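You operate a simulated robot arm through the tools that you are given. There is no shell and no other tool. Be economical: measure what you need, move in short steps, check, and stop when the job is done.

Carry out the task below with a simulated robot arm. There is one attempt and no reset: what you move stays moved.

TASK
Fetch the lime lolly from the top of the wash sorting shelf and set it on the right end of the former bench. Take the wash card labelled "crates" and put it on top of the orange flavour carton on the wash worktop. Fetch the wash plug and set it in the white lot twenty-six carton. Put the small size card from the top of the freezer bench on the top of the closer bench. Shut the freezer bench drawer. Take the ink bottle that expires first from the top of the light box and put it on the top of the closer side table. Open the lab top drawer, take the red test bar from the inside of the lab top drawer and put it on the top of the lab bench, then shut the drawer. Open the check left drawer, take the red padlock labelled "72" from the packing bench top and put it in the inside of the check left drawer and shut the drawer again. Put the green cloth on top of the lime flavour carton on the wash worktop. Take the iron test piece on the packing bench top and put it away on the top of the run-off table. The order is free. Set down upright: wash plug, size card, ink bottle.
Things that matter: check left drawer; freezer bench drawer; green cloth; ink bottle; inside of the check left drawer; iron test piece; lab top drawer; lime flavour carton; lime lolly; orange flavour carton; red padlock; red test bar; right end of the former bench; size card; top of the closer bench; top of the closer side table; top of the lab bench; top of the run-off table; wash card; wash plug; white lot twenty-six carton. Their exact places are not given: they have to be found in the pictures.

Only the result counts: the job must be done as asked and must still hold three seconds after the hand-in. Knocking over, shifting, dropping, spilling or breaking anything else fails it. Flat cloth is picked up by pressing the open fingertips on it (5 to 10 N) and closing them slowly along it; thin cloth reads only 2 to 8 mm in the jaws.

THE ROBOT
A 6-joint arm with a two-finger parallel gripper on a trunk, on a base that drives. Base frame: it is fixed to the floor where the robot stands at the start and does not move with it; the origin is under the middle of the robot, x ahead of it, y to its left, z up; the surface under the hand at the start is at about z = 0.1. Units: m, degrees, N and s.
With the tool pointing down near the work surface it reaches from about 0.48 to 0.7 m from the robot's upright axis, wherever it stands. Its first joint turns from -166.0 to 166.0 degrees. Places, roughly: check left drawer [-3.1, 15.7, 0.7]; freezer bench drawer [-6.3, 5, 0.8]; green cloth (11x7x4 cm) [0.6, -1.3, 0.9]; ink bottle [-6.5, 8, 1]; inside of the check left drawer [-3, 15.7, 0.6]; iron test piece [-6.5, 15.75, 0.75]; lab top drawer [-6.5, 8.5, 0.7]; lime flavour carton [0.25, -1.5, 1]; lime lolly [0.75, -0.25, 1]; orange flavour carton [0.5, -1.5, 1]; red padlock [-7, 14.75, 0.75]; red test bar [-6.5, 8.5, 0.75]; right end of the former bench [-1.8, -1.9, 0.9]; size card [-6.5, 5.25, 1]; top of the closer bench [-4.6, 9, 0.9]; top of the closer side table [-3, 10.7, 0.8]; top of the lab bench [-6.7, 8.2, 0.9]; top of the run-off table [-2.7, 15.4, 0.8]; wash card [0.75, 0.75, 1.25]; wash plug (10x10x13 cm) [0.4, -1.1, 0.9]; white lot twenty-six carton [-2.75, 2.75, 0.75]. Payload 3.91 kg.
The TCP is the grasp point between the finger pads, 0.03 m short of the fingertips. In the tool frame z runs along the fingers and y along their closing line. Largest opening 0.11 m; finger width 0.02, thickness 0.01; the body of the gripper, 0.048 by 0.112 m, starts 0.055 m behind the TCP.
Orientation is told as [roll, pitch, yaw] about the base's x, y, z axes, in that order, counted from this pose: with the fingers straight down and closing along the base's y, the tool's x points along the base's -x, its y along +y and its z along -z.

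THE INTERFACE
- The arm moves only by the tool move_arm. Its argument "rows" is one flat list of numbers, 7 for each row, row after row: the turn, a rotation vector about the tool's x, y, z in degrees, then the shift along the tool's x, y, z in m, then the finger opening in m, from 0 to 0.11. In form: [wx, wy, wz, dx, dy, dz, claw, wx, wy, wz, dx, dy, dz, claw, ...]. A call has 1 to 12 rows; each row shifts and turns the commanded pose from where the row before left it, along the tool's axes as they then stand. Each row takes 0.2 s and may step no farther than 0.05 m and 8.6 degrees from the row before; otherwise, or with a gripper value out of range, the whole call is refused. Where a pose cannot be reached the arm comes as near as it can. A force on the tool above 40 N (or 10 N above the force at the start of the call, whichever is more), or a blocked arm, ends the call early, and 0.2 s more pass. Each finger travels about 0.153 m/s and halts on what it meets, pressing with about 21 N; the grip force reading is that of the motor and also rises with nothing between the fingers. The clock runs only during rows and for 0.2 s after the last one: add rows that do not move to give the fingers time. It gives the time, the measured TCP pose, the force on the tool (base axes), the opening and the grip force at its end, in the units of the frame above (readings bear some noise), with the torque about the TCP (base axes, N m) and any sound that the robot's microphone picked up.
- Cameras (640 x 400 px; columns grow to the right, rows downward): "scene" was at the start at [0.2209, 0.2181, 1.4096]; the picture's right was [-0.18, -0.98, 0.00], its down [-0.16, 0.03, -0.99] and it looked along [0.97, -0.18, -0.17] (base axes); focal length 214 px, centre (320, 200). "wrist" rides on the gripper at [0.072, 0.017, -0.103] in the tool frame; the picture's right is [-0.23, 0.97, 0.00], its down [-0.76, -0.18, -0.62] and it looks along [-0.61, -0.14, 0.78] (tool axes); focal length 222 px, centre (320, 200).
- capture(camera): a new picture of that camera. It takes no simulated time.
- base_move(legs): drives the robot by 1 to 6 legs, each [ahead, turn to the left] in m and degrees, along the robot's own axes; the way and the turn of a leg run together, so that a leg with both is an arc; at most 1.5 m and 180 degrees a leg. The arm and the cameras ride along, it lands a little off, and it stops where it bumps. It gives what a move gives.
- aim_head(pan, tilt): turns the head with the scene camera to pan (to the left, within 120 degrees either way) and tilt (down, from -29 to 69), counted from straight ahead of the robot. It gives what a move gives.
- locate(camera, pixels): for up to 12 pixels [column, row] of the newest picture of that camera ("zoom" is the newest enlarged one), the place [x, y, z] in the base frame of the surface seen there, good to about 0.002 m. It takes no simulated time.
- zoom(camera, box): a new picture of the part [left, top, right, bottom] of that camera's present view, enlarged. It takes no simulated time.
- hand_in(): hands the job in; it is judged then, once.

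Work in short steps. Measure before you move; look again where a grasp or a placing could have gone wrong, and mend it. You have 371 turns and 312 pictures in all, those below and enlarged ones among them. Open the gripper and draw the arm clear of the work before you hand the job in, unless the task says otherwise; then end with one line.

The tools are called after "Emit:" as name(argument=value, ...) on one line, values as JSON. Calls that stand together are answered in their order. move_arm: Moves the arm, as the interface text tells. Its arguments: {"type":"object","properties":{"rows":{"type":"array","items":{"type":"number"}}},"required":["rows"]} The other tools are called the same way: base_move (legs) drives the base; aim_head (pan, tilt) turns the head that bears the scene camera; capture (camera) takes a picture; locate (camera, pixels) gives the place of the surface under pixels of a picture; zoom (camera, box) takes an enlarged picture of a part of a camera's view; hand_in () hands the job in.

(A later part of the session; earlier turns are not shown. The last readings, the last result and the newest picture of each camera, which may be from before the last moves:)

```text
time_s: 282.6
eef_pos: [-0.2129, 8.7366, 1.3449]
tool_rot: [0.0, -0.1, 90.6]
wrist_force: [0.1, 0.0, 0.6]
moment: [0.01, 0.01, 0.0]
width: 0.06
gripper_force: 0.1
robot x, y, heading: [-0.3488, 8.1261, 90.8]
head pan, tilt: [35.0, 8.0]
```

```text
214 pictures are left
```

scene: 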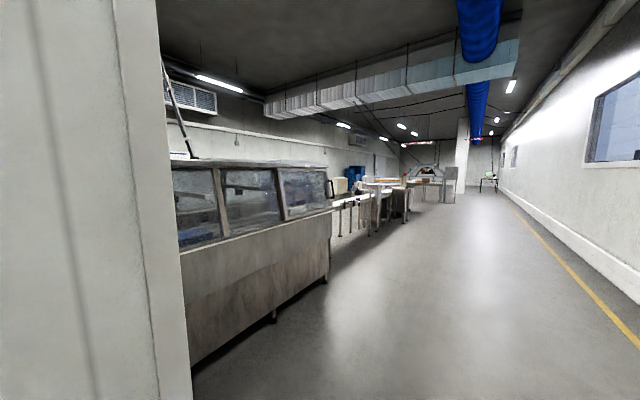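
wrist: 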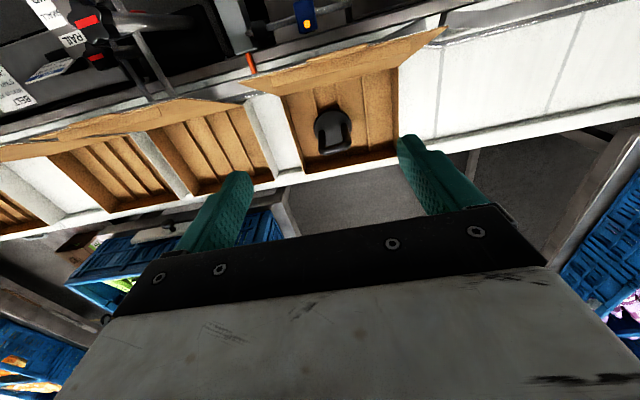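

A machine stands on the left to about y 10.5. I continue to y≈11 and look west.

Emit:
base_move(legs=[[1.5, 0], [1.4, 0]])

Emit:
aim_head(pan=75, tilt=10)

Emit:
capture(camera="scene")

```text
time_s: 296.8
eef_pos: [-0.2241, 11.681, 1.3438]
tool_rot: [0.0, 0.0, 90.3]
wrist_force: [0.2, 0.3, 0.3]
moment: [-0.01, 0.0, -0.02]
width: 0.0601
gripper_force: 0.0
robot x, y, heading: [-0.3648, 11.0677, 90.3]
head pan, tilt: [35.0, 8.0]
```

```text
time_s: 297.8
eef_pos: [-0.2249, 11.6796, 1.345]
tool_rot: [0.0, 0.0, 90.3]
wrist_force: [0.1, -0.4, -0.6]
moment: [-0.03, 0.04, 0.0]
width: 0.0599
gripper_force: 0.2
robot x, y, heading: [-0.3645, 11.0696, 90.4]
head pan, tilt: [75.0, 10.0]
```

```text
213 pictures are left
```

scene: 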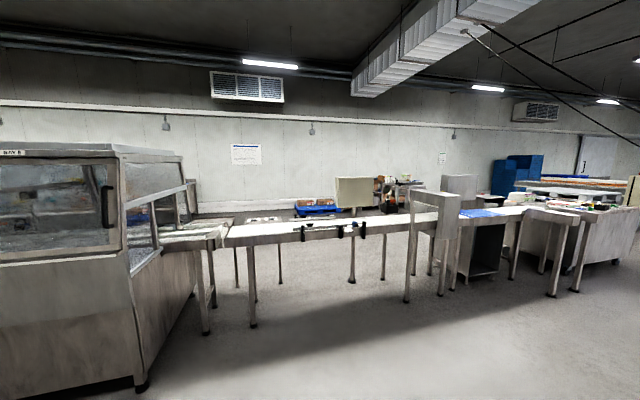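

The line continues as a conveyor northward. I look farther along.

Emit:
aim_head(pan=35, tilt=10)

Emit:
capture(camera="scene")

Emit:
locate(camera="scene", pixels=[[120, 290], [160, 275], [210, 270], [300, 262], [330, 250], [355, 240], [440, 205], [400, 235], [250, 260]])

```text
time_s: 298.9
eef_pos: [-0.2237, 11.6798, 1.3451]
tool_rot: [0.0, 0.0, 90.4]
wrist_force: [0.3, 0.1, 0.7]
moment: [0.01, -0.01, -0.01]
width: 0.0602
gripper_force: 0.0
robot x, y, heading: [-0.3652, 11.0689, 90.0]
head pan, tilt: [35.0, 10.0]
```

```text
212 pictures are left
```

scene: 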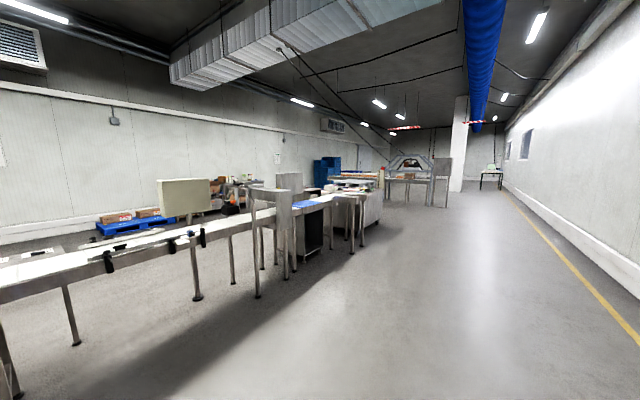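

```text
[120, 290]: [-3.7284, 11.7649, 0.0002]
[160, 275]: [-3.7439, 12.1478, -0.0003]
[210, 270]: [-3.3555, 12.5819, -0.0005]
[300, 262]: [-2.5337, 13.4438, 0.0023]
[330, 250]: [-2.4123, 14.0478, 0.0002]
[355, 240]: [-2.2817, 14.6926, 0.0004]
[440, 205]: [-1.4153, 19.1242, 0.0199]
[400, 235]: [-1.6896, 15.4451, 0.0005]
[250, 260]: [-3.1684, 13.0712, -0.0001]
```

The line ends near y≈16. I drive north to y≈17 to see how to get round to the west side.

Emit:
base_move(legs=[[0, 4], [1.5, 0], [1.5, 0], [1.5, 0], [1.3, 0]])

Emit:
aim_head(pan=80, tilt=12)

Emit:
capture(camera="scene")

Emit:
aim_head(pan=30, tilt=12)

Emit:
capture(camera="scene")

```text
time_s: 327.1
eef_pos: [-0.7882, 17.4874, 1.3451]
tool_rot: [0.1, 0.0, 96.0]
wrist_force: [-0.1, 0.2, 0.0]
moment: [0.0, 0.0, 0.02]
width: 0.0602
gripper_force: 0.2
robot x, y, heading: [-0.8665, 16.8657, 96.2]
head pan, tilt: [35.0, 10.0]
```

```text
time_s: 328.2
eef_pos: [-0.7886, 17.4879, 1.345]
tool_rot: [0.0, 0.0, 96.1]
wrist_force: [0.7, 0.5, -0.3]
moment: [-0.01, -0.02, -0.01]
width: 0.0602
gripper_force: 0.0
robot x, y, heading: [-0.8637, 16.863, 96.4]
head pan, tilt: [80.0, 12.0]
```

```text
211 pictures are left
```

scene: 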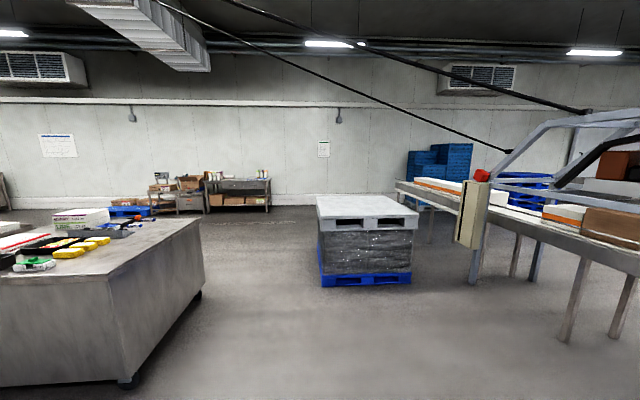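

```text
time_s: 329.4
eef_pos: [-0.7883, 17.4879, 1.344]
tool_rot: [0.0, 0.0, 96.2]
wrist_force: [0.5, -0.2, 0.0]
moment: [-0.01, 0.02, -0.02]
width: 0.0601
gripper_force: 0.1
robot x, y, heading: [-0.8617, 16.8667, 95.9]
head pan, tilt: [30.0, 12.0]
```

```text
210 pictures are left
```

scene: 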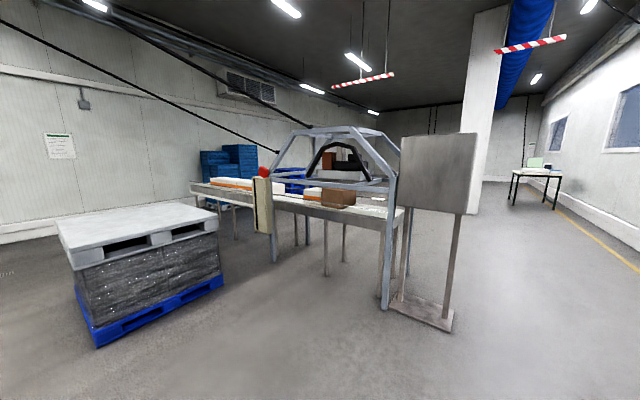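

There is a gap between the table (left) and the pallet. I measure it.

Emit:
aim_head(pan=90, tilt=15)

Emit:
capture(camera="scene")

Emit:
locate(camera="scene", pixels=[[372, 262], [465, 268], [265, 268], [190, 370], [70, 380], [230, 280], [300, 190], [240, 190], [150, 230], [60, 225], [20, 250], [215, 195]])

```text
time_s: 330.7
eef_pos: [-0.7886, 17.4873, 1.3434]
tool_rot: [0.0, 0.0, 96.1]
wrist_force: [-0.1, -0.3, 0.4]
moment: [0.02, -0.03, 0.0]
width: 0.0599
gripper_force: 0.0
robot x, y, heading: [-0.867, 16.8659, 96.2]
head pan, tilt: [90.0, 15.0]
```

```text
209 pictures are left
```

scene: 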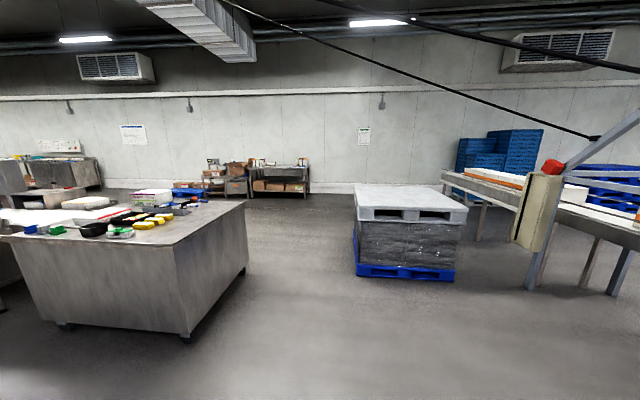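

```text
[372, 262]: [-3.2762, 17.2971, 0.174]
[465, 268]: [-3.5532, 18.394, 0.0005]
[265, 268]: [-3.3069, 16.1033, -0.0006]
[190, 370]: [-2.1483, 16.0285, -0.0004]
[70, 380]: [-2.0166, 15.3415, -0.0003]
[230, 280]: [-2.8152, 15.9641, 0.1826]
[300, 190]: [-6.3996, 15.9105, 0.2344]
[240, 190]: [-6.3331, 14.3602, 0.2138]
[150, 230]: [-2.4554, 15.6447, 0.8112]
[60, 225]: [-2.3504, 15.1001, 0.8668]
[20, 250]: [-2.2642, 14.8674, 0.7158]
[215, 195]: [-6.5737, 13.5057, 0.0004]
```

Gap y≈16.0–17.2. I drive through it westwards toward the packing bench.

Emit:
base_move(legs=[[0, 91], [1.4, 0], [0.9, 0], [0, -6.5], [1.1, 0], [0.8, 0]])

Emit:
aim_head(pan=15, tilt=15)

Emit:
capture(camera="scene")

```text
time_s: 355.6
eef_pos: [-5.6706, 16.629, 1.3435]
tool_rot: [0.0, 0.0, -178.4]
wrist_force: [0.3, -0.2, -0.7]
moment: [0.03, 0.0, -0.02]
width: 0.0597
gripper_force: 0.0
robot x, y, heading: [-5.0552, 16.5061, -177.9]
head pan, tilt: [90.0, 15.0]
```

```text
time_s: 357.1
eef_pos: [-5.6711, 16.6294, 1.3441]
tool_rot: [0.0, 0.0, -178.3]
wrist_force: [-0.2, 0.1, 0.9]
moment: [0.0, -0.01, 0.01]
width: 0.0598
gripper_force: 0.2
robot x, y, heading: [-5.0565, 16.505, -178.0]
head pan, tilt: [15.0, 15.0]
```

```text
208 pictures are left
```

scene: 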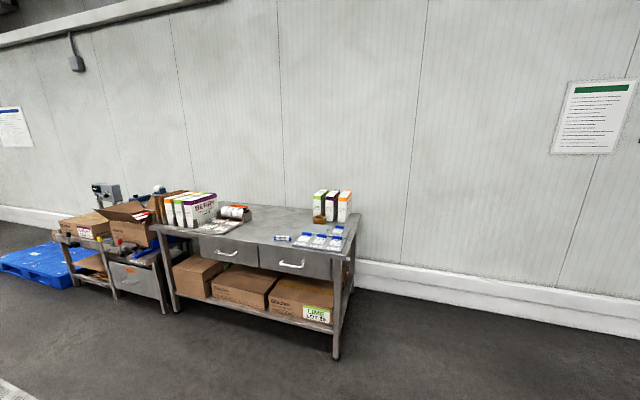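

That's the packing bench. I zoom on its top.

Emit:
zoom(camera="scene", box=[150, 170, 370, 290])

Emit:
zoom(camera="scene", box=[40, 170, 200, 290])

Emit:
locate(camera="scene", pixels=[[282, 239], [320, 240], [305, 238], [336, 231], [335, 243], [350, 232], [230, 225], [235, 212], [160, 228], [330, 350], [290, 262], [230, 250]])

```text
2.91 times, centred on (260, 230) of scene
```

zoom: 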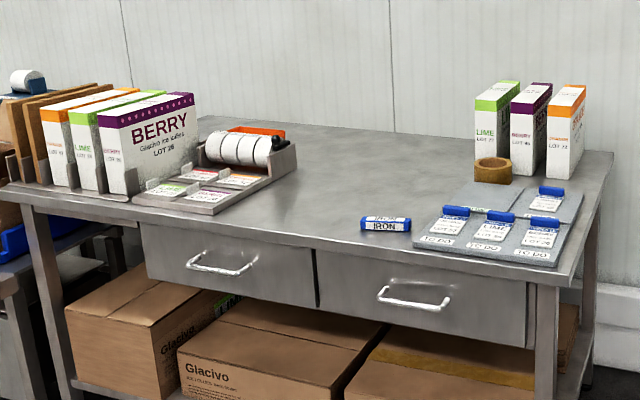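

```text
3.33 times, centred on (120, 230) of scene
```

zoom: 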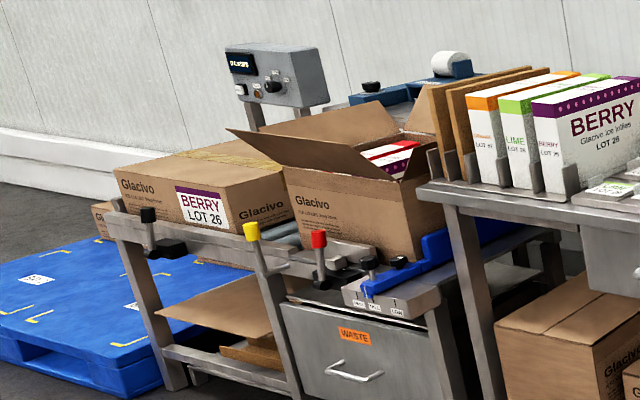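

```text
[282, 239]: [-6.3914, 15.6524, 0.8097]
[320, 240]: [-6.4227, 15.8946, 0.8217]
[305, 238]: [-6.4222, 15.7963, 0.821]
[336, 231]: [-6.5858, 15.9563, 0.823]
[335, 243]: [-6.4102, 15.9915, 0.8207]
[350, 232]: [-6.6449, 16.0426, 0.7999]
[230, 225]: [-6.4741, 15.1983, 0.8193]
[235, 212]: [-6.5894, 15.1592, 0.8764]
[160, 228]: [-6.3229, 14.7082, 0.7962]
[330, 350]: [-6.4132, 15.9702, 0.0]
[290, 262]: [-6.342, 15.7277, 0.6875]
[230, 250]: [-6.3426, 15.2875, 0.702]
```

Iron test piece at (−6.39,15.65,0.81). The padlock isn't visible from here; I reposition to y≈15.5 facing the bench.

Emit:
base_move(legs=[[0, 88], [0.95, 0], [0, -88]])

Emit:
aim_head(pan=15, tilt=22)

Emit:
capture(camera="scene")

```text
time_s: 369.5
eef_pos: [-5.6936, 15.685, 1.3444]
tool_rot: [0.0, 0.0, -179.9]
wrist_force: [1.0, -0.5, -0.2]
moment: [-0.03, -0.01, 0.01]
width: 0.06
gripper_force: 0.0
robot x, y, heading: [-5.0832, 15.5436, -179.9]
head pan, tilt: [15.0, 15.0]
```

```text
time_s: 370.2
eef_pos: [-5.6937, 15.6855, 1.3447]
tool_rot: [0.1, 0.0, -179.9]
wrist_force: [0.6, -0.3, 0.3]
moment: [0.01, 0.02, 0.02]
width: 0.0599
gripper_force: 0.0
robot x, y, heading: [-5.0872, 15.5441, -179.9]
head pan, tilt: [15.0, 22.0]
```

```text
205 pictures are left
```

scene: 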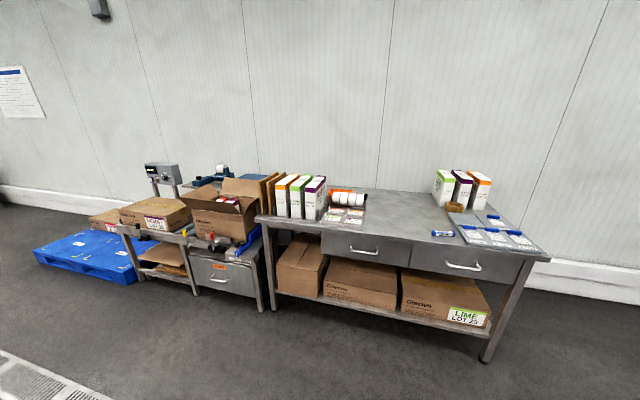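

I drive 0.45 m ahead to reach the iron piece and use the wrist camera to look over the bench for the padlock.

Emit:
base_move(legs=[[0.45, 0]])

Emit:
aim_head(pan=10, tilt=30)

Emit:
capture(camera="scene")

Emit:
capture(camera="wrist")

```text
time_s: 372.9
eef_pos: [-6.1431, 15.6898, 1.3441]
tool_rot: [0.0, 0.0, 179.8]
wrist_force: [0.5, -0.1, 0.6]
moment: [0.0, -0.02, 0.01]
width: 0.0597
gripper_force: 0.0
robot x, y, heading: [-5.5342, 15.5464, 180.1]
head pan, tilt: [15.0, 22.0]
```

```text
time_s: 373.6
eef_pos: [-6.1436, 15.6886, 1.3445]
tool_rot: [0.1, 0.0, 179.9]
wrist_force: [-0.9, 0.0, -0.3]
moment: [0.0, -0.02, 0.0]
width: 0.0599
gripper_force: 0.1
robot x, y, heading: [-5.5353, 15.5436, 179.7]
head pan, tilt: [10.0, 30.0]
```

```text
204 pictures are left
```

scene: 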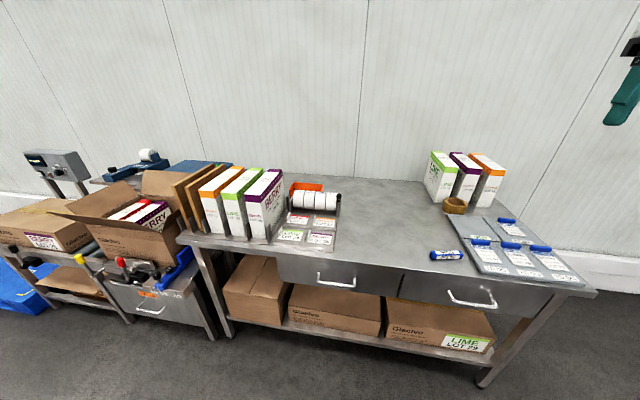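

```text
203 pictures are left
```

wrist: 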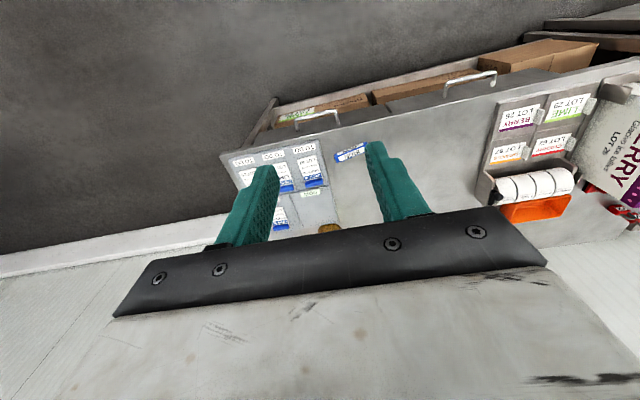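

In the wrist view there's something red at (625,205) behind the BERRY carton. I zoom on both views.

Emit:
zoom(camera="wrist", box=[480, 80, 640, 240])

Emit:
zoom(camera="scene", box=[180, 140, 360, 260])

Emit:
zoom(camera="scene", box=[400, 220, 500, 285])

```text
2.50 times, centred on (560, 160) of wrist
```

zoom: 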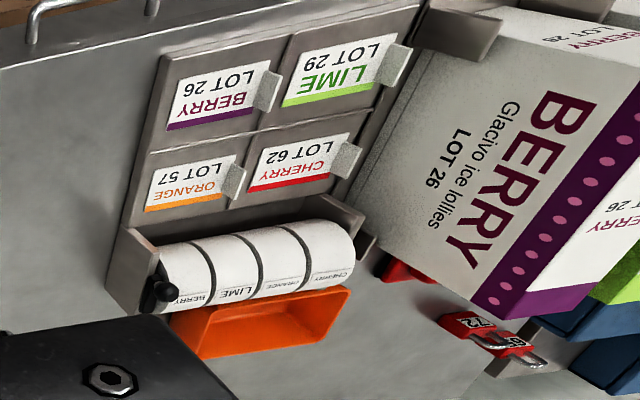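

```text
3.33 times, centred on (270, 200) of scene
```

zoom: 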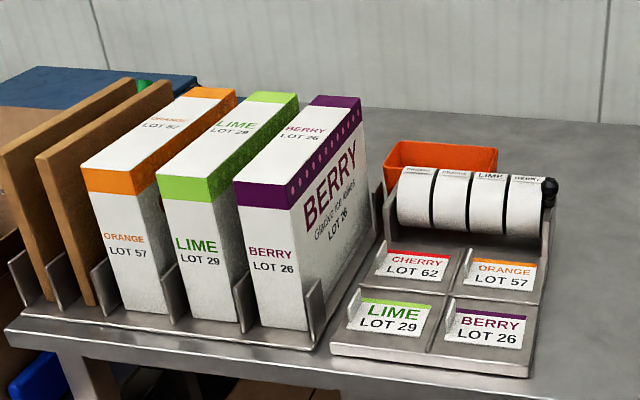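

```text
6.15 times, centred on (450, 252) of scene
```

zoom: 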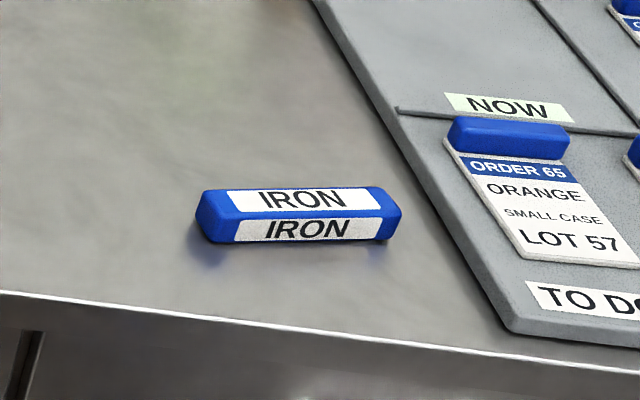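

Padlock(s) found behind the BERRY carton. First the iron piece: I measure it.

Emit:
locate(camera="zoom", pixels=[[205, 200], [300, 198], [390, 200], [300, 185], [300, 213], [240, 240], [370, 240], [300, 235], [500, 200], [400, 160]])

Emit:
locate(camera="wrist", pixels=[[628, 216], [592, 188], [610, 210], [633, 213], [350, 153], [336, 156], [365, 148]])

```text
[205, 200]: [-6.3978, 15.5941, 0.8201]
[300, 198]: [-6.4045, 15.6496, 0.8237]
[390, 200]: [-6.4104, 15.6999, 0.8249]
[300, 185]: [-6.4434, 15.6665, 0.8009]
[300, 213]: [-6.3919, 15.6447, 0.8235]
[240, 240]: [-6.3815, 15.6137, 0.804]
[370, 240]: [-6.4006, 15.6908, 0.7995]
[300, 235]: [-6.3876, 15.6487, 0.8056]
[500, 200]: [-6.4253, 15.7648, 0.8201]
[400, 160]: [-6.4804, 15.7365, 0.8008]
```

```text
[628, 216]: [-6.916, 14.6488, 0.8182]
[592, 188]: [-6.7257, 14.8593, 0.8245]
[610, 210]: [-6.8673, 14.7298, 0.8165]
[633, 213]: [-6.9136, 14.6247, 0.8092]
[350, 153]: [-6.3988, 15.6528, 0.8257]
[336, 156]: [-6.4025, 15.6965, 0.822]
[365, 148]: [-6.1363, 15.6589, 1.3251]
```

Iron bar: centre (−6.400,15.648), top 0.824, about 7° off the y direction. I yaw the tool so it closes across it.

Emit:
move_arm(rows=[0, 0, 8.3, 0, 0, 0, 0.06, 0, 0, 8.3, 0, 0, 0, 0.06, 0, 0, 8.3, 0, 0, 0, 0.06, 0, 0, 8.3, 0, 0, 0, 0.06, 0, 0, 8.3, 0, 0, 0, 0.06, 0, 0, 8.3, 0, 0, 0, 0.06, 0, 0, 8.3, 0, 0, 0, 0.06, 0, 0, 8.3, 0, 0, 0, 0.06, 0, 0, 8.3, 0, 0, 0, 0.06, 0, 0, 8.3, 0, 0, 0, 0.06])

```text
time_s: 375.8
eef_pos: [-6.1425, 15.6889, 1.3438]
tool_rot: [0.0, -0.1, 96.5]
wrist_force: [-0.8, -0.2, 1.1]
moment: [0.0, 0.02, 0.0]
width: 0.0601
gripper_force: 0.1
robot x, y, heading: [-5.5335, 15.5444, 179.9]
head pan, tilt: [10.0, 30.0]
```

Emit:
move_arm(rows=[0, 0, 0, 0.0012, 0.0261, 0.0344, 0.06, 0, 0, 0, 0.0012, 0.0261, 0.0344, 0.06, 0, 0, 0, 0.0012, 0.0261, 0.0344, 0.06, 0, 0, 0, 0.0012, 0.0261, 0.0344, 0.06, 0, 0, 0, 0.0012, 0.0261, 0.0344, 0.06, 0, 0, 0, 0.0012, 0.0261, 0.0344, 0.06, 0, 0, 0, 0.0012, 0.0261, 0.0344, 0.06, 0, 0, 0, 0.0012, 0.0261, 0.0344, 0.06, 0, 0, 0, 0.0012, 0.0261, 0.0344, 0.06, 0, 0, 0, 0.0012, 0.0261, 0.0344, 0.06, 0, 0, 0, 0, 0, 0, 0.06])

Emit:
capture(camera="wrist")

```text
time_s: 378.2
eef_pos: [-6.4036, 15.6447, 1.0016]
tool_rot: [0.1, 0.0, 96.8]
wrist_force: [1.0, 0.2, 0.4]
moment: [0.0, 0.04, 0.02]
width: 0.0599
gripper_force: 0.0
robot x, y, heading: [-5.5353, 15.5401, 179.8]
head pan, tilt: [10.0, 30.0]
```

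```text
199 pictures are left
```

wrist: 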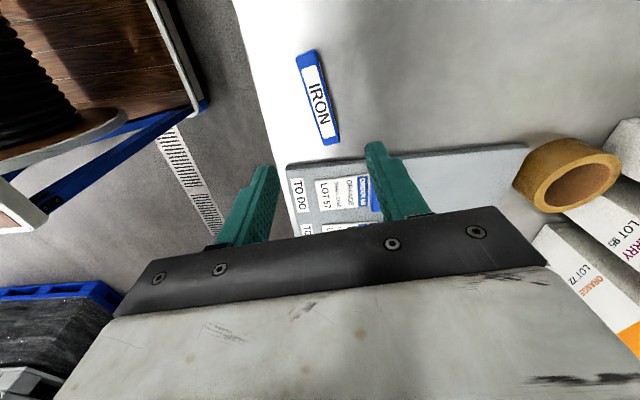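

Emit:
locate(camera="wrist", pixels=[[298, 60], [318, 56], [323, 138], [338, 135], [317, 97], [308, 98], [328, 96]])

```text
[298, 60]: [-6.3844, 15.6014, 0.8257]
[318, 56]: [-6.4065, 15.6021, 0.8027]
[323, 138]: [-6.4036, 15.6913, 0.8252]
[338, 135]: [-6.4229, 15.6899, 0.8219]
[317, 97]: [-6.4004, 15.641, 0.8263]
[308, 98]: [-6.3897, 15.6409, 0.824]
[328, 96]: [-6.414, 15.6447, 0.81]
```

Aligned; small yaw trim of 4°, then descend to 0.834 and close.

Emit:
move_arm(rows=[0, 0, -4, 0, -0.001, 0.045, 0.06, 0, 0, 0, 0, 0, 0.045, 0.06, 0, 0, 0, 0, 0, 0.045, 0.06, 0, 0, 0, 0, 0, 0.02, 0.06, 0, 0, 0, 0, 0, 0.011, 0.06, 0, 0, 0, 0, 0, 0, 0.06, 0, 0, 0, 0, 0, 0, 0.04, 0, 0, 0, 0, 0, 0, 0.02, 0, 0, 0, 0, 0, 0, 0.01, 0, 0, 0, 0, 0, 0, 0.01])

```text
time_s: 380.4
eef_pos: [-6.4014, 15.6473, 0.8355]
tool_rot: [0.0, 0.0, 100.8]
wrist_force: [0.0, -0.2, 0.1]
moment: [0.0, 0.0, -0.02]
width: 0.0231
gripper_force: 20.7
robot x, y, heading: [-5.5346, 15.5485, 179.5]
head pan, tilt: [10.0, 30.0]
```

Gripped (23 mm). Lift and tuck.

Emit:
move_arm(rows=[0, 0, 0, 0, 0, -0.045, 0.01, 0, 0, 0, 0, 0, -0.045, 0.01, 0, 0, 0, 0, 0, -0.045, 0.01, 0, 0, 0, 0, 0, -0.045, 0.01, 0, 0, 0, 0, -0.02, -0.045, 0.01, 0, 0, 0, 0, -0.03, -0.04, 0.01, 0, 0, 0, 0, -0.03, -0.04, 0.01, 0, 0, 0, 0, -0.03, -0.04, 0.01, 0, 0, 0, 0, -0.03, -0.04, 0.01, 0, 0, 0, 0, -0.03, -0.04, 0.01])

Emit:
capture(camera="wrist")

Emit:
aim_head(pan=115, tilt=15)

Emit:
capture(camera="scene")

```text
time_s: 382.6
eef_pos: [-6.2342, 15.6781, 1.2569]
tool_rot: [-0.1, -0.1, 100.8]
wrist_force: [-1.7, 0.4, -1.5]
moment: [-0.02, -0.06, 0.03]
width: 0.0229
gripper_force: 21.1
robot x, y, heading: [-5.5334, 15.5433, 179.7]
head pan, tilt: [10.0, 30.0]
```

```text
198 pictures are left
```

wrist: 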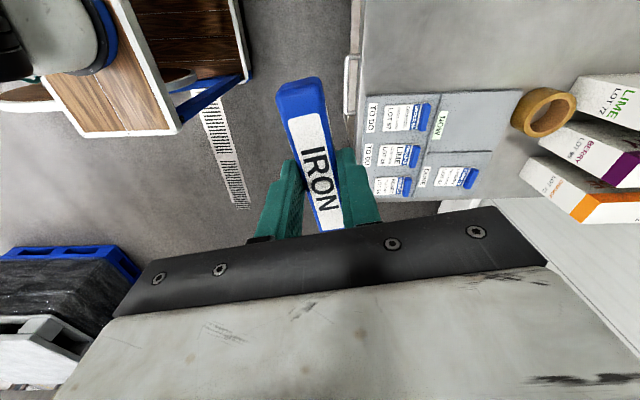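

```text
time_s: 384.4
eef_pos: [-6.2331, 15.677, 1.2576]
tool_rot: [-0.1, 0.0, 100.8]
wrist_force: [0.3, 1.0, -0.8]
moment: [0.01, 0.0, 0.02]
width: 0.0231
gripper_force: 21.0
robot x, y, heading: [-5.5321, 15.5391, 179.6]
head pan, tilt: [115.0, 15.0]
```

```text
197 pictures are left
```

scene: 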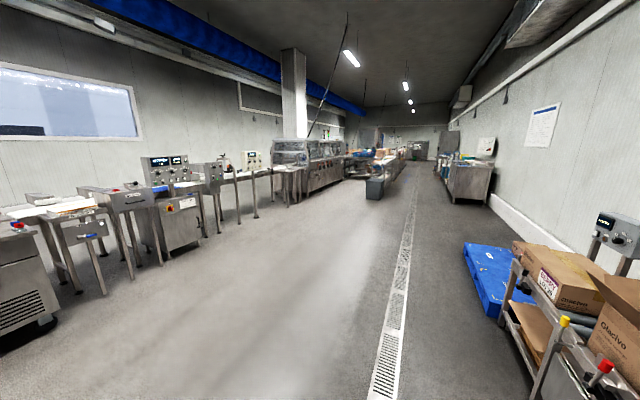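

Back off, turn to face east and view the run-off table/check station.

Emit:
base_move(legs=[[-0.7, 0], [0, 180]])

Emit:
aim_head(pan=0, tilt=18)

Emit:
capture(camera="scene")

```text
time_s: 395.7
eef_pos: [-4.1363, 15.4494, 1.2566]
tool_rot: [-0.1, 0.0, -75.5]
wrist_force: [0.3, 0.6, -0.3]
moment: [0.0, 0.01, -0.01]
width: 0.0232
gripper_force: 20.8
robot x, y, heading: [-4.8411, 15.5398, 3.3]
head pan, tilt: [115.0, 15.0]
```

```text
time_s: 397.7
eef_pos: [-4.1356, 15.4502, 1.2586]
tool_rot: [0.0, 0.0, -75.6]
wrist_force: [0.6, 0.4, -0.9]
moment: [0.0, 0.01, 0.0]
width: 0.0231
gripper_force: 21.5
robot x, y, heading: [-4.8469, 15.5405, 3.5]
head pan, tilt: [0.0, 18.0]
```

```text
196 pictures are left
```

scene: 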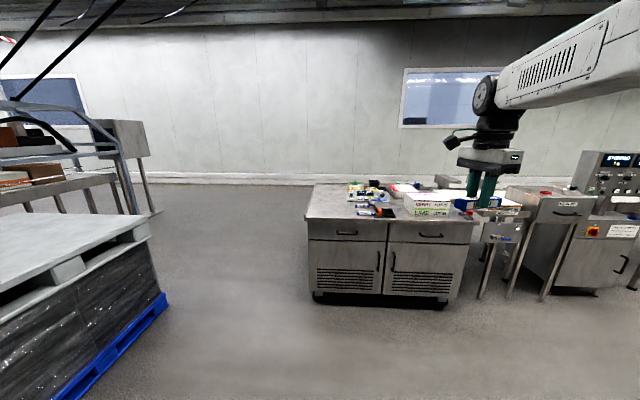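

The cabinet bench with two drawers is ahead. I zoom on it.

Emit:
zoom(camera="scene", box=[290, 160, 550, 310])

Emit:
locate(camera="scene", pixels=[[310, 215], [475, 220], [320, 190], [390, 220], [345, 233], [340, 210], [330, 185], [430, 212], [380, 195], [505, 210], [345, 225], [388, 280]])

```text
2.46 times, centred on (420, 235) of scene
```

zoom: 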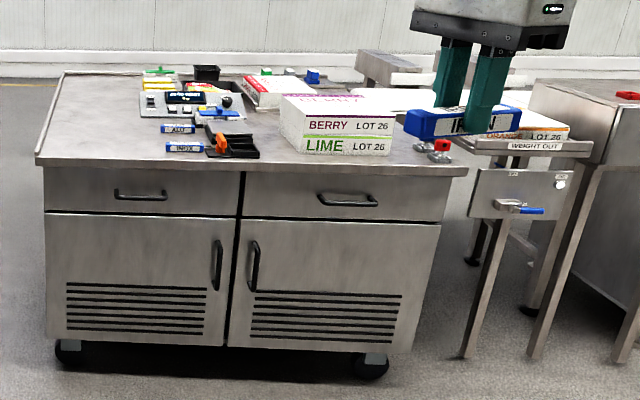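

```text
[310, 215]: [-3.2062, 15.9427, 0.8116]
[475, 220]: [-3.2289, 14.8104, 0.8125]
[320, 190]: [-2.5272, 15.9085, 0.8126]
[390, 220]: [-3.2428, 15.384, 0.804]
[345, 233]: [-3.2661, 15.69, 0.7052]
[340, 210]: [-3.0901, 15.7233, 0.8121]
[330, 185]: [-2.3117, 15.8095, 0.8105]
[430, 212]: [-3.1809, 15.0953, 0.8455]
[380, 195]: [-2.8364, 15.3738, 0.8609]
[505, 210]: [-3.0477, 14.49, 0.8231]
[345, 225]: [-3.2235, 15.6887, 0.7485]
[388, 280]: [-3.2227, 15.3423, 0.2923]
```

The run-off table top is z≈0.812 with free space at its near-left corner. I drive 1.0 m ahead and look down.

Emit:
base_move(legs=[[0.95, -2]])

Emit:
aim_head(pan=0, tilt=32)

Emit:
capture(camera="scene")

```text
time_s: 402.7
eef_pos: [-3.1789, 15.4635, 1.2583]
tool_rot: [0.1, 0.0, -77.7]
wrist_force: [-0.2, 0.4, -0.9]
moment: [0.01, 0.0, 0.01]
width: 0.0232
gripper_force: 20.6
robot x, y, heading: [-3.8834, 15.5838, 1.1]
head pan, tilt: [0.0, 18.0]
```

```text
time_s: 403.4
eef_pos: [-3.1794, 15.4644, 1.2585]
tool_rot: [0.0, 0.0, -77.8]
wrist_force: [0.8, -0.1, -1.3]
moment: [-0.03, -0.03, -0.01]
width: 0.0233
gripper_force: 20.3
robot x, y, heading: [-3.8822, 15.5775, 1.2]
head pan, tilt: [0.0, 32.0]
```

```text
194 pictures are left
```

scene: 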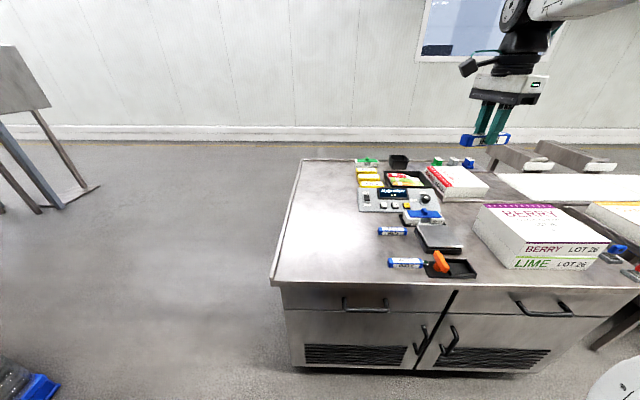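

Free space around (335,235). I measure it, the neighbours, and the left drawer handle.

Emit:
locate(camera="scene", pixels=[[335, 240], [275, 280], [303, 165], [390, 262], [378, 232], [365, 300], [365, 308], [344, 300], [388, 300], [315, 308], [430, 295], [365, 290]])

Emit:
zoom(camera="scene", box=[265, 150, 480, 375])

```text
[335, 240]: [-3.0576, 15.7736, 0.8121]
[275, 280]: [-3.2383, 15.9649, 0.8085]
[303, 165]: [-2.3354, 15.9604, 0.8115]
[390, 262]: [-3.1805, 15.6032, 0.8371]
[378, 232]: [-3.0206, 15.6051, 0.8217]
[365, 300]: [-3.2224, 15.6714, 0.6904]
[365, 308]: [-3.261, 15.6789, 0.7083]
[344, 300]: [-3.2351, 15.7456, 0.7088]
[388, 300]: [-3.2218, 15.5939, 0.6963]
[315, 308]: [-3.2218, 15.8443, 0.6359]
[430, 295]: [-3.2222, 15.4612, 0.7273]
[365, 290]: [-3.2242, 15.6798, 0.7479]
```

```text
1.78 times, centred on (372, 262) of scene
```

zoom: 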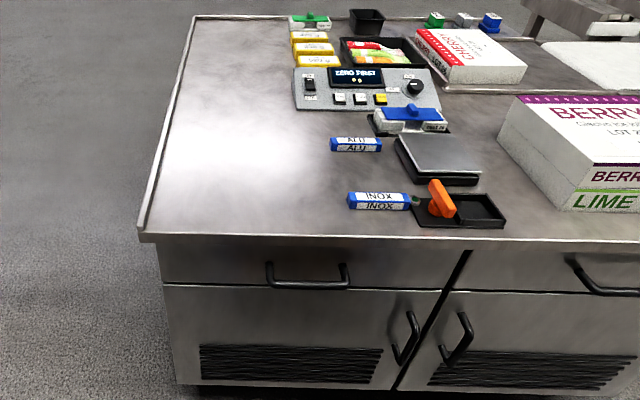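

Place at about (−3.02,15.78). Move there and down to z≈0.90.

Emit:
move_arm(rows=[0, 0, 0, 0.025, 0.0203, 0.01, 0.01, 0, 0, 0, 0.025, 0.0203, 0.01, 0.01, 0, 0, 0, 0.025, 0.0203, 0.035, 0.01, 0, 0, 0, 0.025, 0.0203, 0.038, 0.01, 0, 0, 0, 0.025, 0.0203, 0.038, 0.01, 0, 0, 0, 0.025, 0.0203, 0.038, 0.01, 0, 0, 0, 0.025, 0.0203, 0.038, 0.01, 0, 0, 0, 0.025, 0.0203, 0.038, 0.01, 0, 0, 0, 0.025, 0.0203, 0.038, 0.01, 0, 0, 0, 0.025, 0.0203, 0.038, 0.01, 0, 0, 0, 0.025, 0.0203, 0.038, 0.01])

Emit:
capture(camera="wrist")

```text
time_s: 405.8
eef_pos: [-3.0194, 15.7771, 0.8988]
tool_rot: [0.1, 0.0, -77.8]
wrist_force: [-0.6, -0.9, -0.7]
moment: [0.02, -0.04, 0.0]
width: 0.0233
gripper_force: 21.3
robot x, y, heading: [-3.8825, 15.5795, 1.3]
head pan, tilt: [0.0, 32.0]
```

```text
192 pictures are left
```

wrist: 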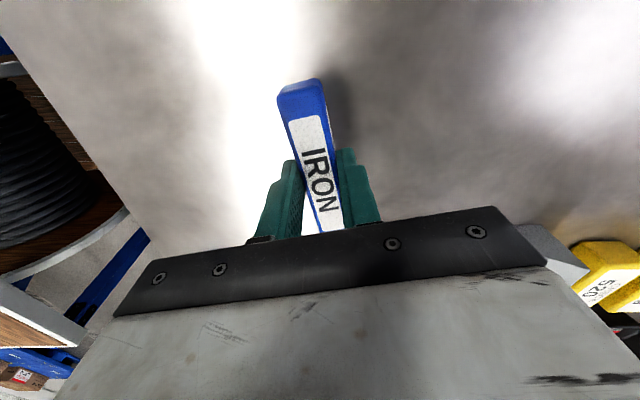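

Clear spot. Lower to contact.

Emit:
move_arm(rows=[0, 0, 0, 0, 0, 0.025, 0.01, 0, 0, 0, 0, 0, 0.02, 0.01, 0, 0, 0, 0, 0, 0.003, 0.01, 0, 0, 0, 0, 0, 0.0015, 0.01, 0, 0, 0, 0, 0, 0, 0.01])

```text
time_s: 407.0
eef_pos: [-3.0196, 15.7801, 0.8505]
tool_rot: [-0.1, 0.0, -77.8]
wrist_force: [0.1, -0.6, -1.1]
moment: [0.01, -0.02, 0.0]
width: 0.0231
gripper_force: 21.4
robot x, y, heading: [-3.8824, 15.5759, 1.1]
head pan, tilt: [0.0, 32.0]
```

Emit:
move_arm(rows=[0, 0, 0, 0, 0, 0.0015, 0.01, 0, 0, 0, 0, 0, 0.0015, 0.01, 0, 0, 0, 0, 0, 0, 0.02, 0, 0, 0, 0, 0, 0, 0.03, 0, 0, 0, 0, 0, 0, 0.05, 0, 0, 0, 0, 0, 0, 0.05, 0, 0, 0, 0, 0, -0.03, 0.05, 0, 0, 0, 0, 0, -0.045, 0.05, 0, 0, 0, 0, 0, -0.045, 0.05, 0, 0, 0, 0, 0, -0.045, 0.05])

Emit:
capture(camera="scene")

```text
time_s: 409.2
eef_pos: [-3.0213, 15.7801, 1.0113]
tool_rot: [-0.1, 0.0, -77.7]
wrist_force: [0.8, 0.4, 0.0]
moment: [0.03, 0.03, -0.02]
width: 0.0501
gripper_force: 0.0
robot x, y, heading: [-3.8831, 15.579, 1.1]
head pan, tilt: [0.0, 32.0]
```

```text
191 pictures are left
```

scene: 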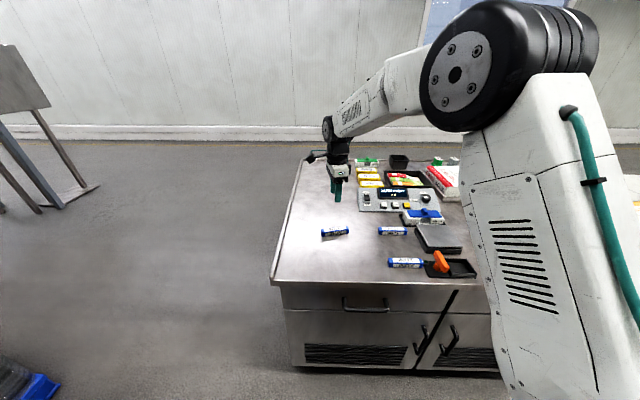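

Iron is placed. Next I open the left drawer: back off 0.31 m and set the tool for a forward grasp on its handle (y≈15.67, z≈0.708, bar x≈−3.255).

Emit:
base_move(legs=[[-0.31, -1.2]])

Emit:
move_arm(rows=[0, 0, 8, 0, -0.01, -0.02, 0.06, 0, 0, 4.5, 0, -0.01, -0.02, 0.06, -8.5, 0, 0, 0, 0, 0, 0.06, -8.5, 0, 0, 0, 0, 0, 0.06, -8.5, 0, 0, 0, 0, 0, 0.06, -8.5, 0, 0, 0, 0, 0, 0.06, -8.5, 0, 0, 0, 0, 0, 0.06, -8.5, 0, 0, 0, 0, 0, 0.06, -8.5, 0, 0, 0, 0, 0, 0.06])

Emit:
aim_head(pan=0, tilt=25)

Emit:
capture(camera="scene")

```text
time_s: 411.3
eef_pos: [-3.3283, 15.7642, 1.0107]
tool_rot: [0.0, -0.1, -78.6]
wrist_force: [0.6, 0.4, 0.4]
moment: [-0.01, 0.0, -0.01]
width: 0.05
gripper_force: 0.1
robot x, y, heading: [-4.194, 15.5783, 0.4]
head pan, tilt: [0.0, 32.0]
```

```text
time_s: 413.3
eef_pos: [-3.3424, 15.7599, 1.0633]
tool_rot: [47.5, -0.1, -90.8]
wrist_force: [0.7, 0.2, 0.3]
moment: [0.0, -0.01, 0.0]
width: 0.0603
gripper_force: 0.1
out of reach, approached as far as the arm can: row 8, 9
robot x, y, heading: [-4.1917, 15.5764, 0.4]
head pan, tilt: [0.0, 32.0]
```

```text
time_s: 414.0
eef_pos: [-3.3424, 15.759, 1.063]
tool_rot: [47.4, 0.0, -90.9]
wrist_force: [0.0, 0.3, 1.0]
moment: [0.0, -0.01, 0.01]
width: 0.0602
gripper_force: 0.1
robot x, y, heading: [-4.1934, 15.5778, 0.5]
head pan, tilt: [0.0, 25.0]
```

```text
190 pictures are left
```

scene: 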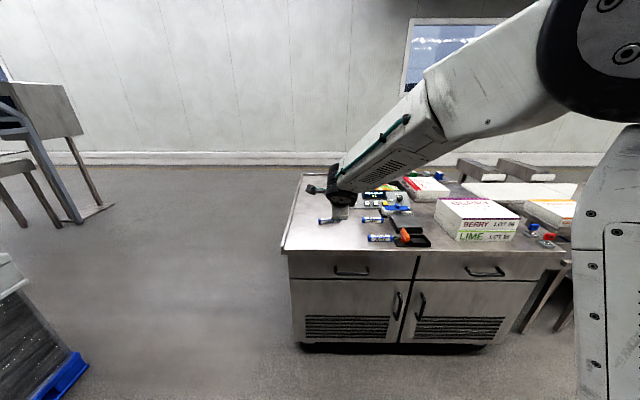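

Pitch stalled at 47° because the wrist is too near the robot. I back 0.1 m more, extend the arm, lower, and finish the pitch.

Emit:
base_move(legs=[[-0.12, -0.5]])

Emit:
move_arm(rows=[0, 0, 0, 0, 0.033, 0.03, 0.06, -4, 0, 0, 0, 0.0, 0.045, 0.06, -4, 0, 0, 0, -0.01, 0.045, 0.06, -4, 0, 0, 0, -0.03, 0.035, 0.06, 0, 0, 0, 0, -0.04, 0.02, 0.06, 0, 0, 0, 0, -0.04, 0.02, 0.06])

Emit:
capture(camera="scene")

Emit:
capture(camera="wrist")

```text
time_s: 415.2
eef_pos: [-3.4628, 15.75, 1.0649]
tool_rot: [47.5, -0.2, -91.3]
wrist_force: [-0.3, -0.3, 0.2]
moment: [-0.01, 0.0, -0.01]
width: 0.06
gripper_force: 0.2
robot x, y, heading: [-4.3134, 15.5749, -0.1]
head pan, tilt: [0.0, 25.0]
```

```text
time_s: 416.6
eef_pos: [-3.2417, 15.7521, 0.997]
tool_rot: [54.3, -0.7, -90.5]
wrist_force: [0.1, -0.1, 0.8]
moment: [0.04, 0.01, -0.01]
width: 0.0598
gripper_force: 0.1
out of reach, approached as far as the arm can: row 2, 3, 4, 5, 6
robot x, y, heading: [-4.3133, 15.5718, -0.0]
head pan, tilt: [0.0, 25.0]
```

```text
189 pictures are left
```

scene: 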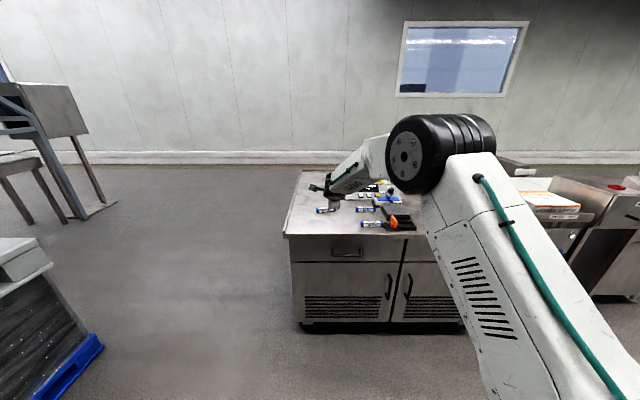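

```text
188 pictures are left
```

wrist: 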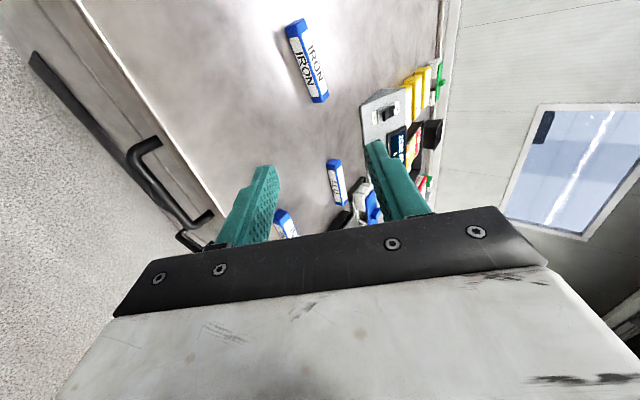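

The tool can't pitch past the forearm line, so I use about 45°: back off in front of the bench edge and come down toward the handle.

Emit:
move_arm(rows=[4.6, 0, 0, -0.0164, -0.0374, 0.004, 0.06, 4.6, 0, 0, -0.0164, -0.0374, 0.004, 0.06, 0, 0, 0, -0.0164, -0.0374, 0.004, 0.06, 0, 0, 0, -0.0164, -0.0374, 0.004, 0.06, 0, 0, 0, -0.0164, -0.0374, 0.004, 0.06])

Emit:
capture(camera="wrist")

```text
time_s: 417.8
eef_pos: [-3.2932, 15.6725, 0.8972]
tool_rot: [44.3, -0.6, -90.5]
wrist_force: [0.0, -0.5, -0.2]
moment: [-0.03, -0.01, 0.01]
width: 0.0604
gripper_force: 0.0
out of reach, approached as far as the arm can: row 3, 4, 5
robot x, y, heading: [-4.3133, 15.5723, -0.4]
head pan, tilt: [0.0, 25.0]
```

```text
187 pictures are left
```

wrist: 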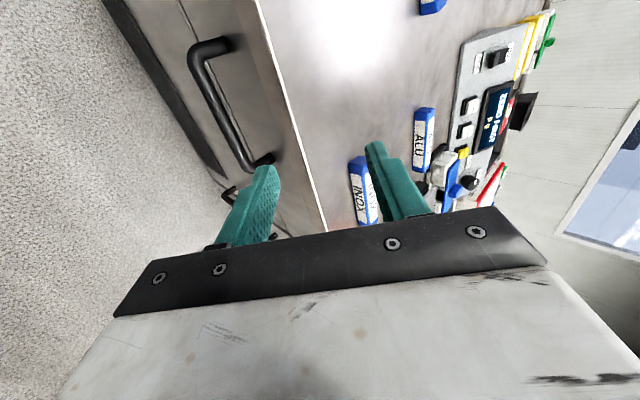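

At this height the limit is again at 44°. I back the base 0.09 m to flatten the forearm and try lower with 40°.

Emit:
base_move(legs=[[-0.09, 0.4]])

Emit:
move_arm(rows=[4, 0, 0, 0, -0.02, 0.03, 0.06, 0, 0, 0, 0, -0.025, 0.025, 0.06, 0, 0, 0, 0, -0.025, 0.025, 0.06, 0, 0, 0, 0, -0.025, 0.025, 0.06])

```text
time_s: 418.9
eef_pos: [-3.384, 15.6772, 0.8969]
tool_rot: [44.4, -0.8, -90.0]
wrist_force: [0.3, 0.7, 0.5]
moment: [-0.01, -0.03, 0.02]
width: 0.06
gripper_force: 0.0
robot x, y, heading: [-4.4048, 15.5739, 0.3]
head pan, tilt: [0.0, 25.0]
```

```text
time_s: 419.9
eef_pos: [-3.3606, 15.6788, 0.7712]
tool_rot: [39.4, -0.8, -89.8]
wrist_force: [-0.7, -0.5, 0.9]
moment: [-0.01, 0.03, 0.01]
width: 0.0601
gripper_force: 0.0
out of reach, approached as far as the arm can: row 3, 4
robot x, y, heading: [-4.4034, 15.5728, 0.6]
head pan, tilt: [0.0, 25.0]
```

Pitch 39°, z 0.77 reached. Look at the handle from the wrist before the final approach.

Emit:
capture(camera="wrist")

Emit:
zoom(camera="scene", box=[270, 170, 470, 310])

```text
186 pictures are left
```

wrist: 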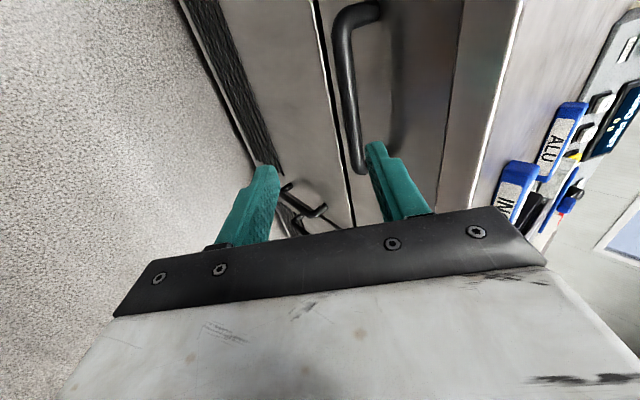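

```text
2.86 times, centred on (370, 240) of scene
```

zoom: 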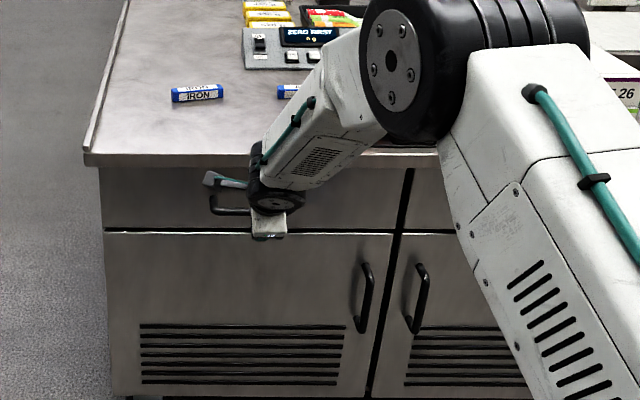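

Emit:
locate(camera="wrist", pixels=[[347, 80], [341, 80], [354, 80], [352, 130], [346, 130], [358, 130], [360, 165], [345, 30], [365, 100], [490, 60], [470, 60], [345, 55]])

```text
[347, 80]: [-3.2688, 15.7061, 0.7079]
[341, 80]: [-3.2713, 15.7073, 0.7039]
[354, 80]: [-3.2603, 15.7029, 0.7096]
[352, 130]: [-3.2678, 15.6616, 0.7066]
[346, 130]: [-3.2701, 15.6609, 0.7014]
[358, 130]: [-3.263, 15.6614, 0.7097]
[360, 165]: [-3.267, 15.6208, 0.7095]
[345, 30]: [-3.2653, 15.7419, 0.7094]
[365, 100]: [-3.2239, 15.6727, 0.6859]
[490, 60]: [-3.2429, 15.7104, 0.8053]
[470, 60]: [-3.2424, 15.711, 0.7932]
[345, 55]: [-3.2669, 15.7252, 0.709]
```

Handle bar centre ≈(−3.265, ·, 0.703). I set the opening to 36 mm and approach along the tool axis.

Emit:
move_arm(rows=[0, 0, 0, 0, 0.0306, 0, 0.036, 0, 0, 0, 0, 0, 0.03, 0.036, 0, 0, 0, 0, 0, 0.03, 0.036, 0, 0, 0, 0, 0, 0.02, 0.036, 0, 0, 0, 0, 0, 0, 0.036])

Emit:
capture(camera="wrist")

```text
time_s: 421.1
eef_pos: [-3.2841, 15.678, 0.731]
tool_rot: [40.3, -0.7, -89.9]
wrist_force: [-0.6, -0.8, -0.2]
moment: [0.01, 0.06, 0.01]
width: 0.0359
gripper_force: 0.1
robot x, y, heading: [-4.4037, 15.5713, 0.3]
head pan, tilt: [0.0, 25.0]
```

```text
184 pictures are left
```

wrist: 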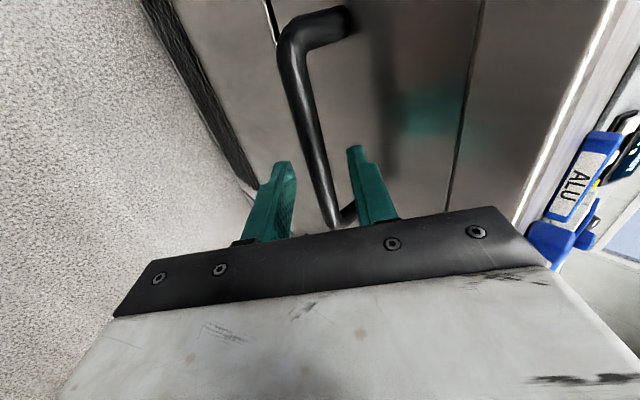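

The bar runs between the fingers. I advance 22 mm and close.

Emit:
move_arm(rows=[0, 0, 0, 0, 0, 0.012, 0.036, 0, 0, 0, 0, 0, 0.01, 0.036, 0, 0, 0, 0, 0, 0, 0.025, 0, 0, 0, 0, 0, 0, 0.012, 0, 0, 0, 0, 0, 0, 0.004, 0, 0, 0, 0, 0, 0, 0.004])

Emit:
capture(camera="wrist")

```text
time_s: 422.6
eef_pos: [-3.2724, 15.6781, 0.7122]
tool_rot: [40.1, -0.7, -90.1]
wrist_force: [-12.5, 0.3, -7.5]
moment: [0.63, 0.23, -0.68]
width: 0.0157
gripper_force: 45.2
robot x, y, heading: [-4.4055, 15.573, 0.3]
head pan, tilt: [0.0, 25.0]
```

```text
183 pictures are left
```

wrist: 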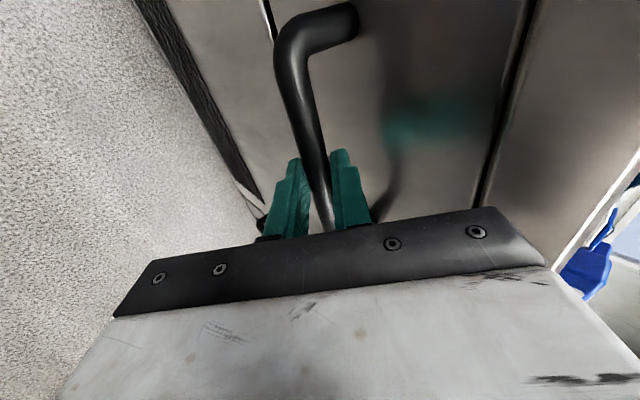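

Handle gripped. I back the base 0.1 m and check the drawer moves.

Emit:
base_move(legs=[[-0.1, 0]])

Emit:
capture(camera="scene")

```text
time_s: 423.7
eef_pos: [-3.3733, 15.6775, 0.7131]
tool_rot: [40.2, -0.7, -90.1]
wrist_force: [0.6, 6.7, -16.9]
moment: [0.55, 0.15, -0.7]
width: 0.0157
gripper_force: 44.7
robot x, y, heading: [-4.5048, 15.5733, 0.5]
head pan, tilt: [0.0, 25.0]
```

```text
182 pictures are left
```

scene: 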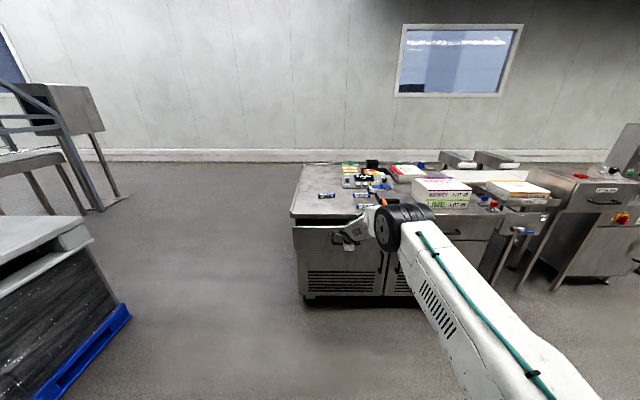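

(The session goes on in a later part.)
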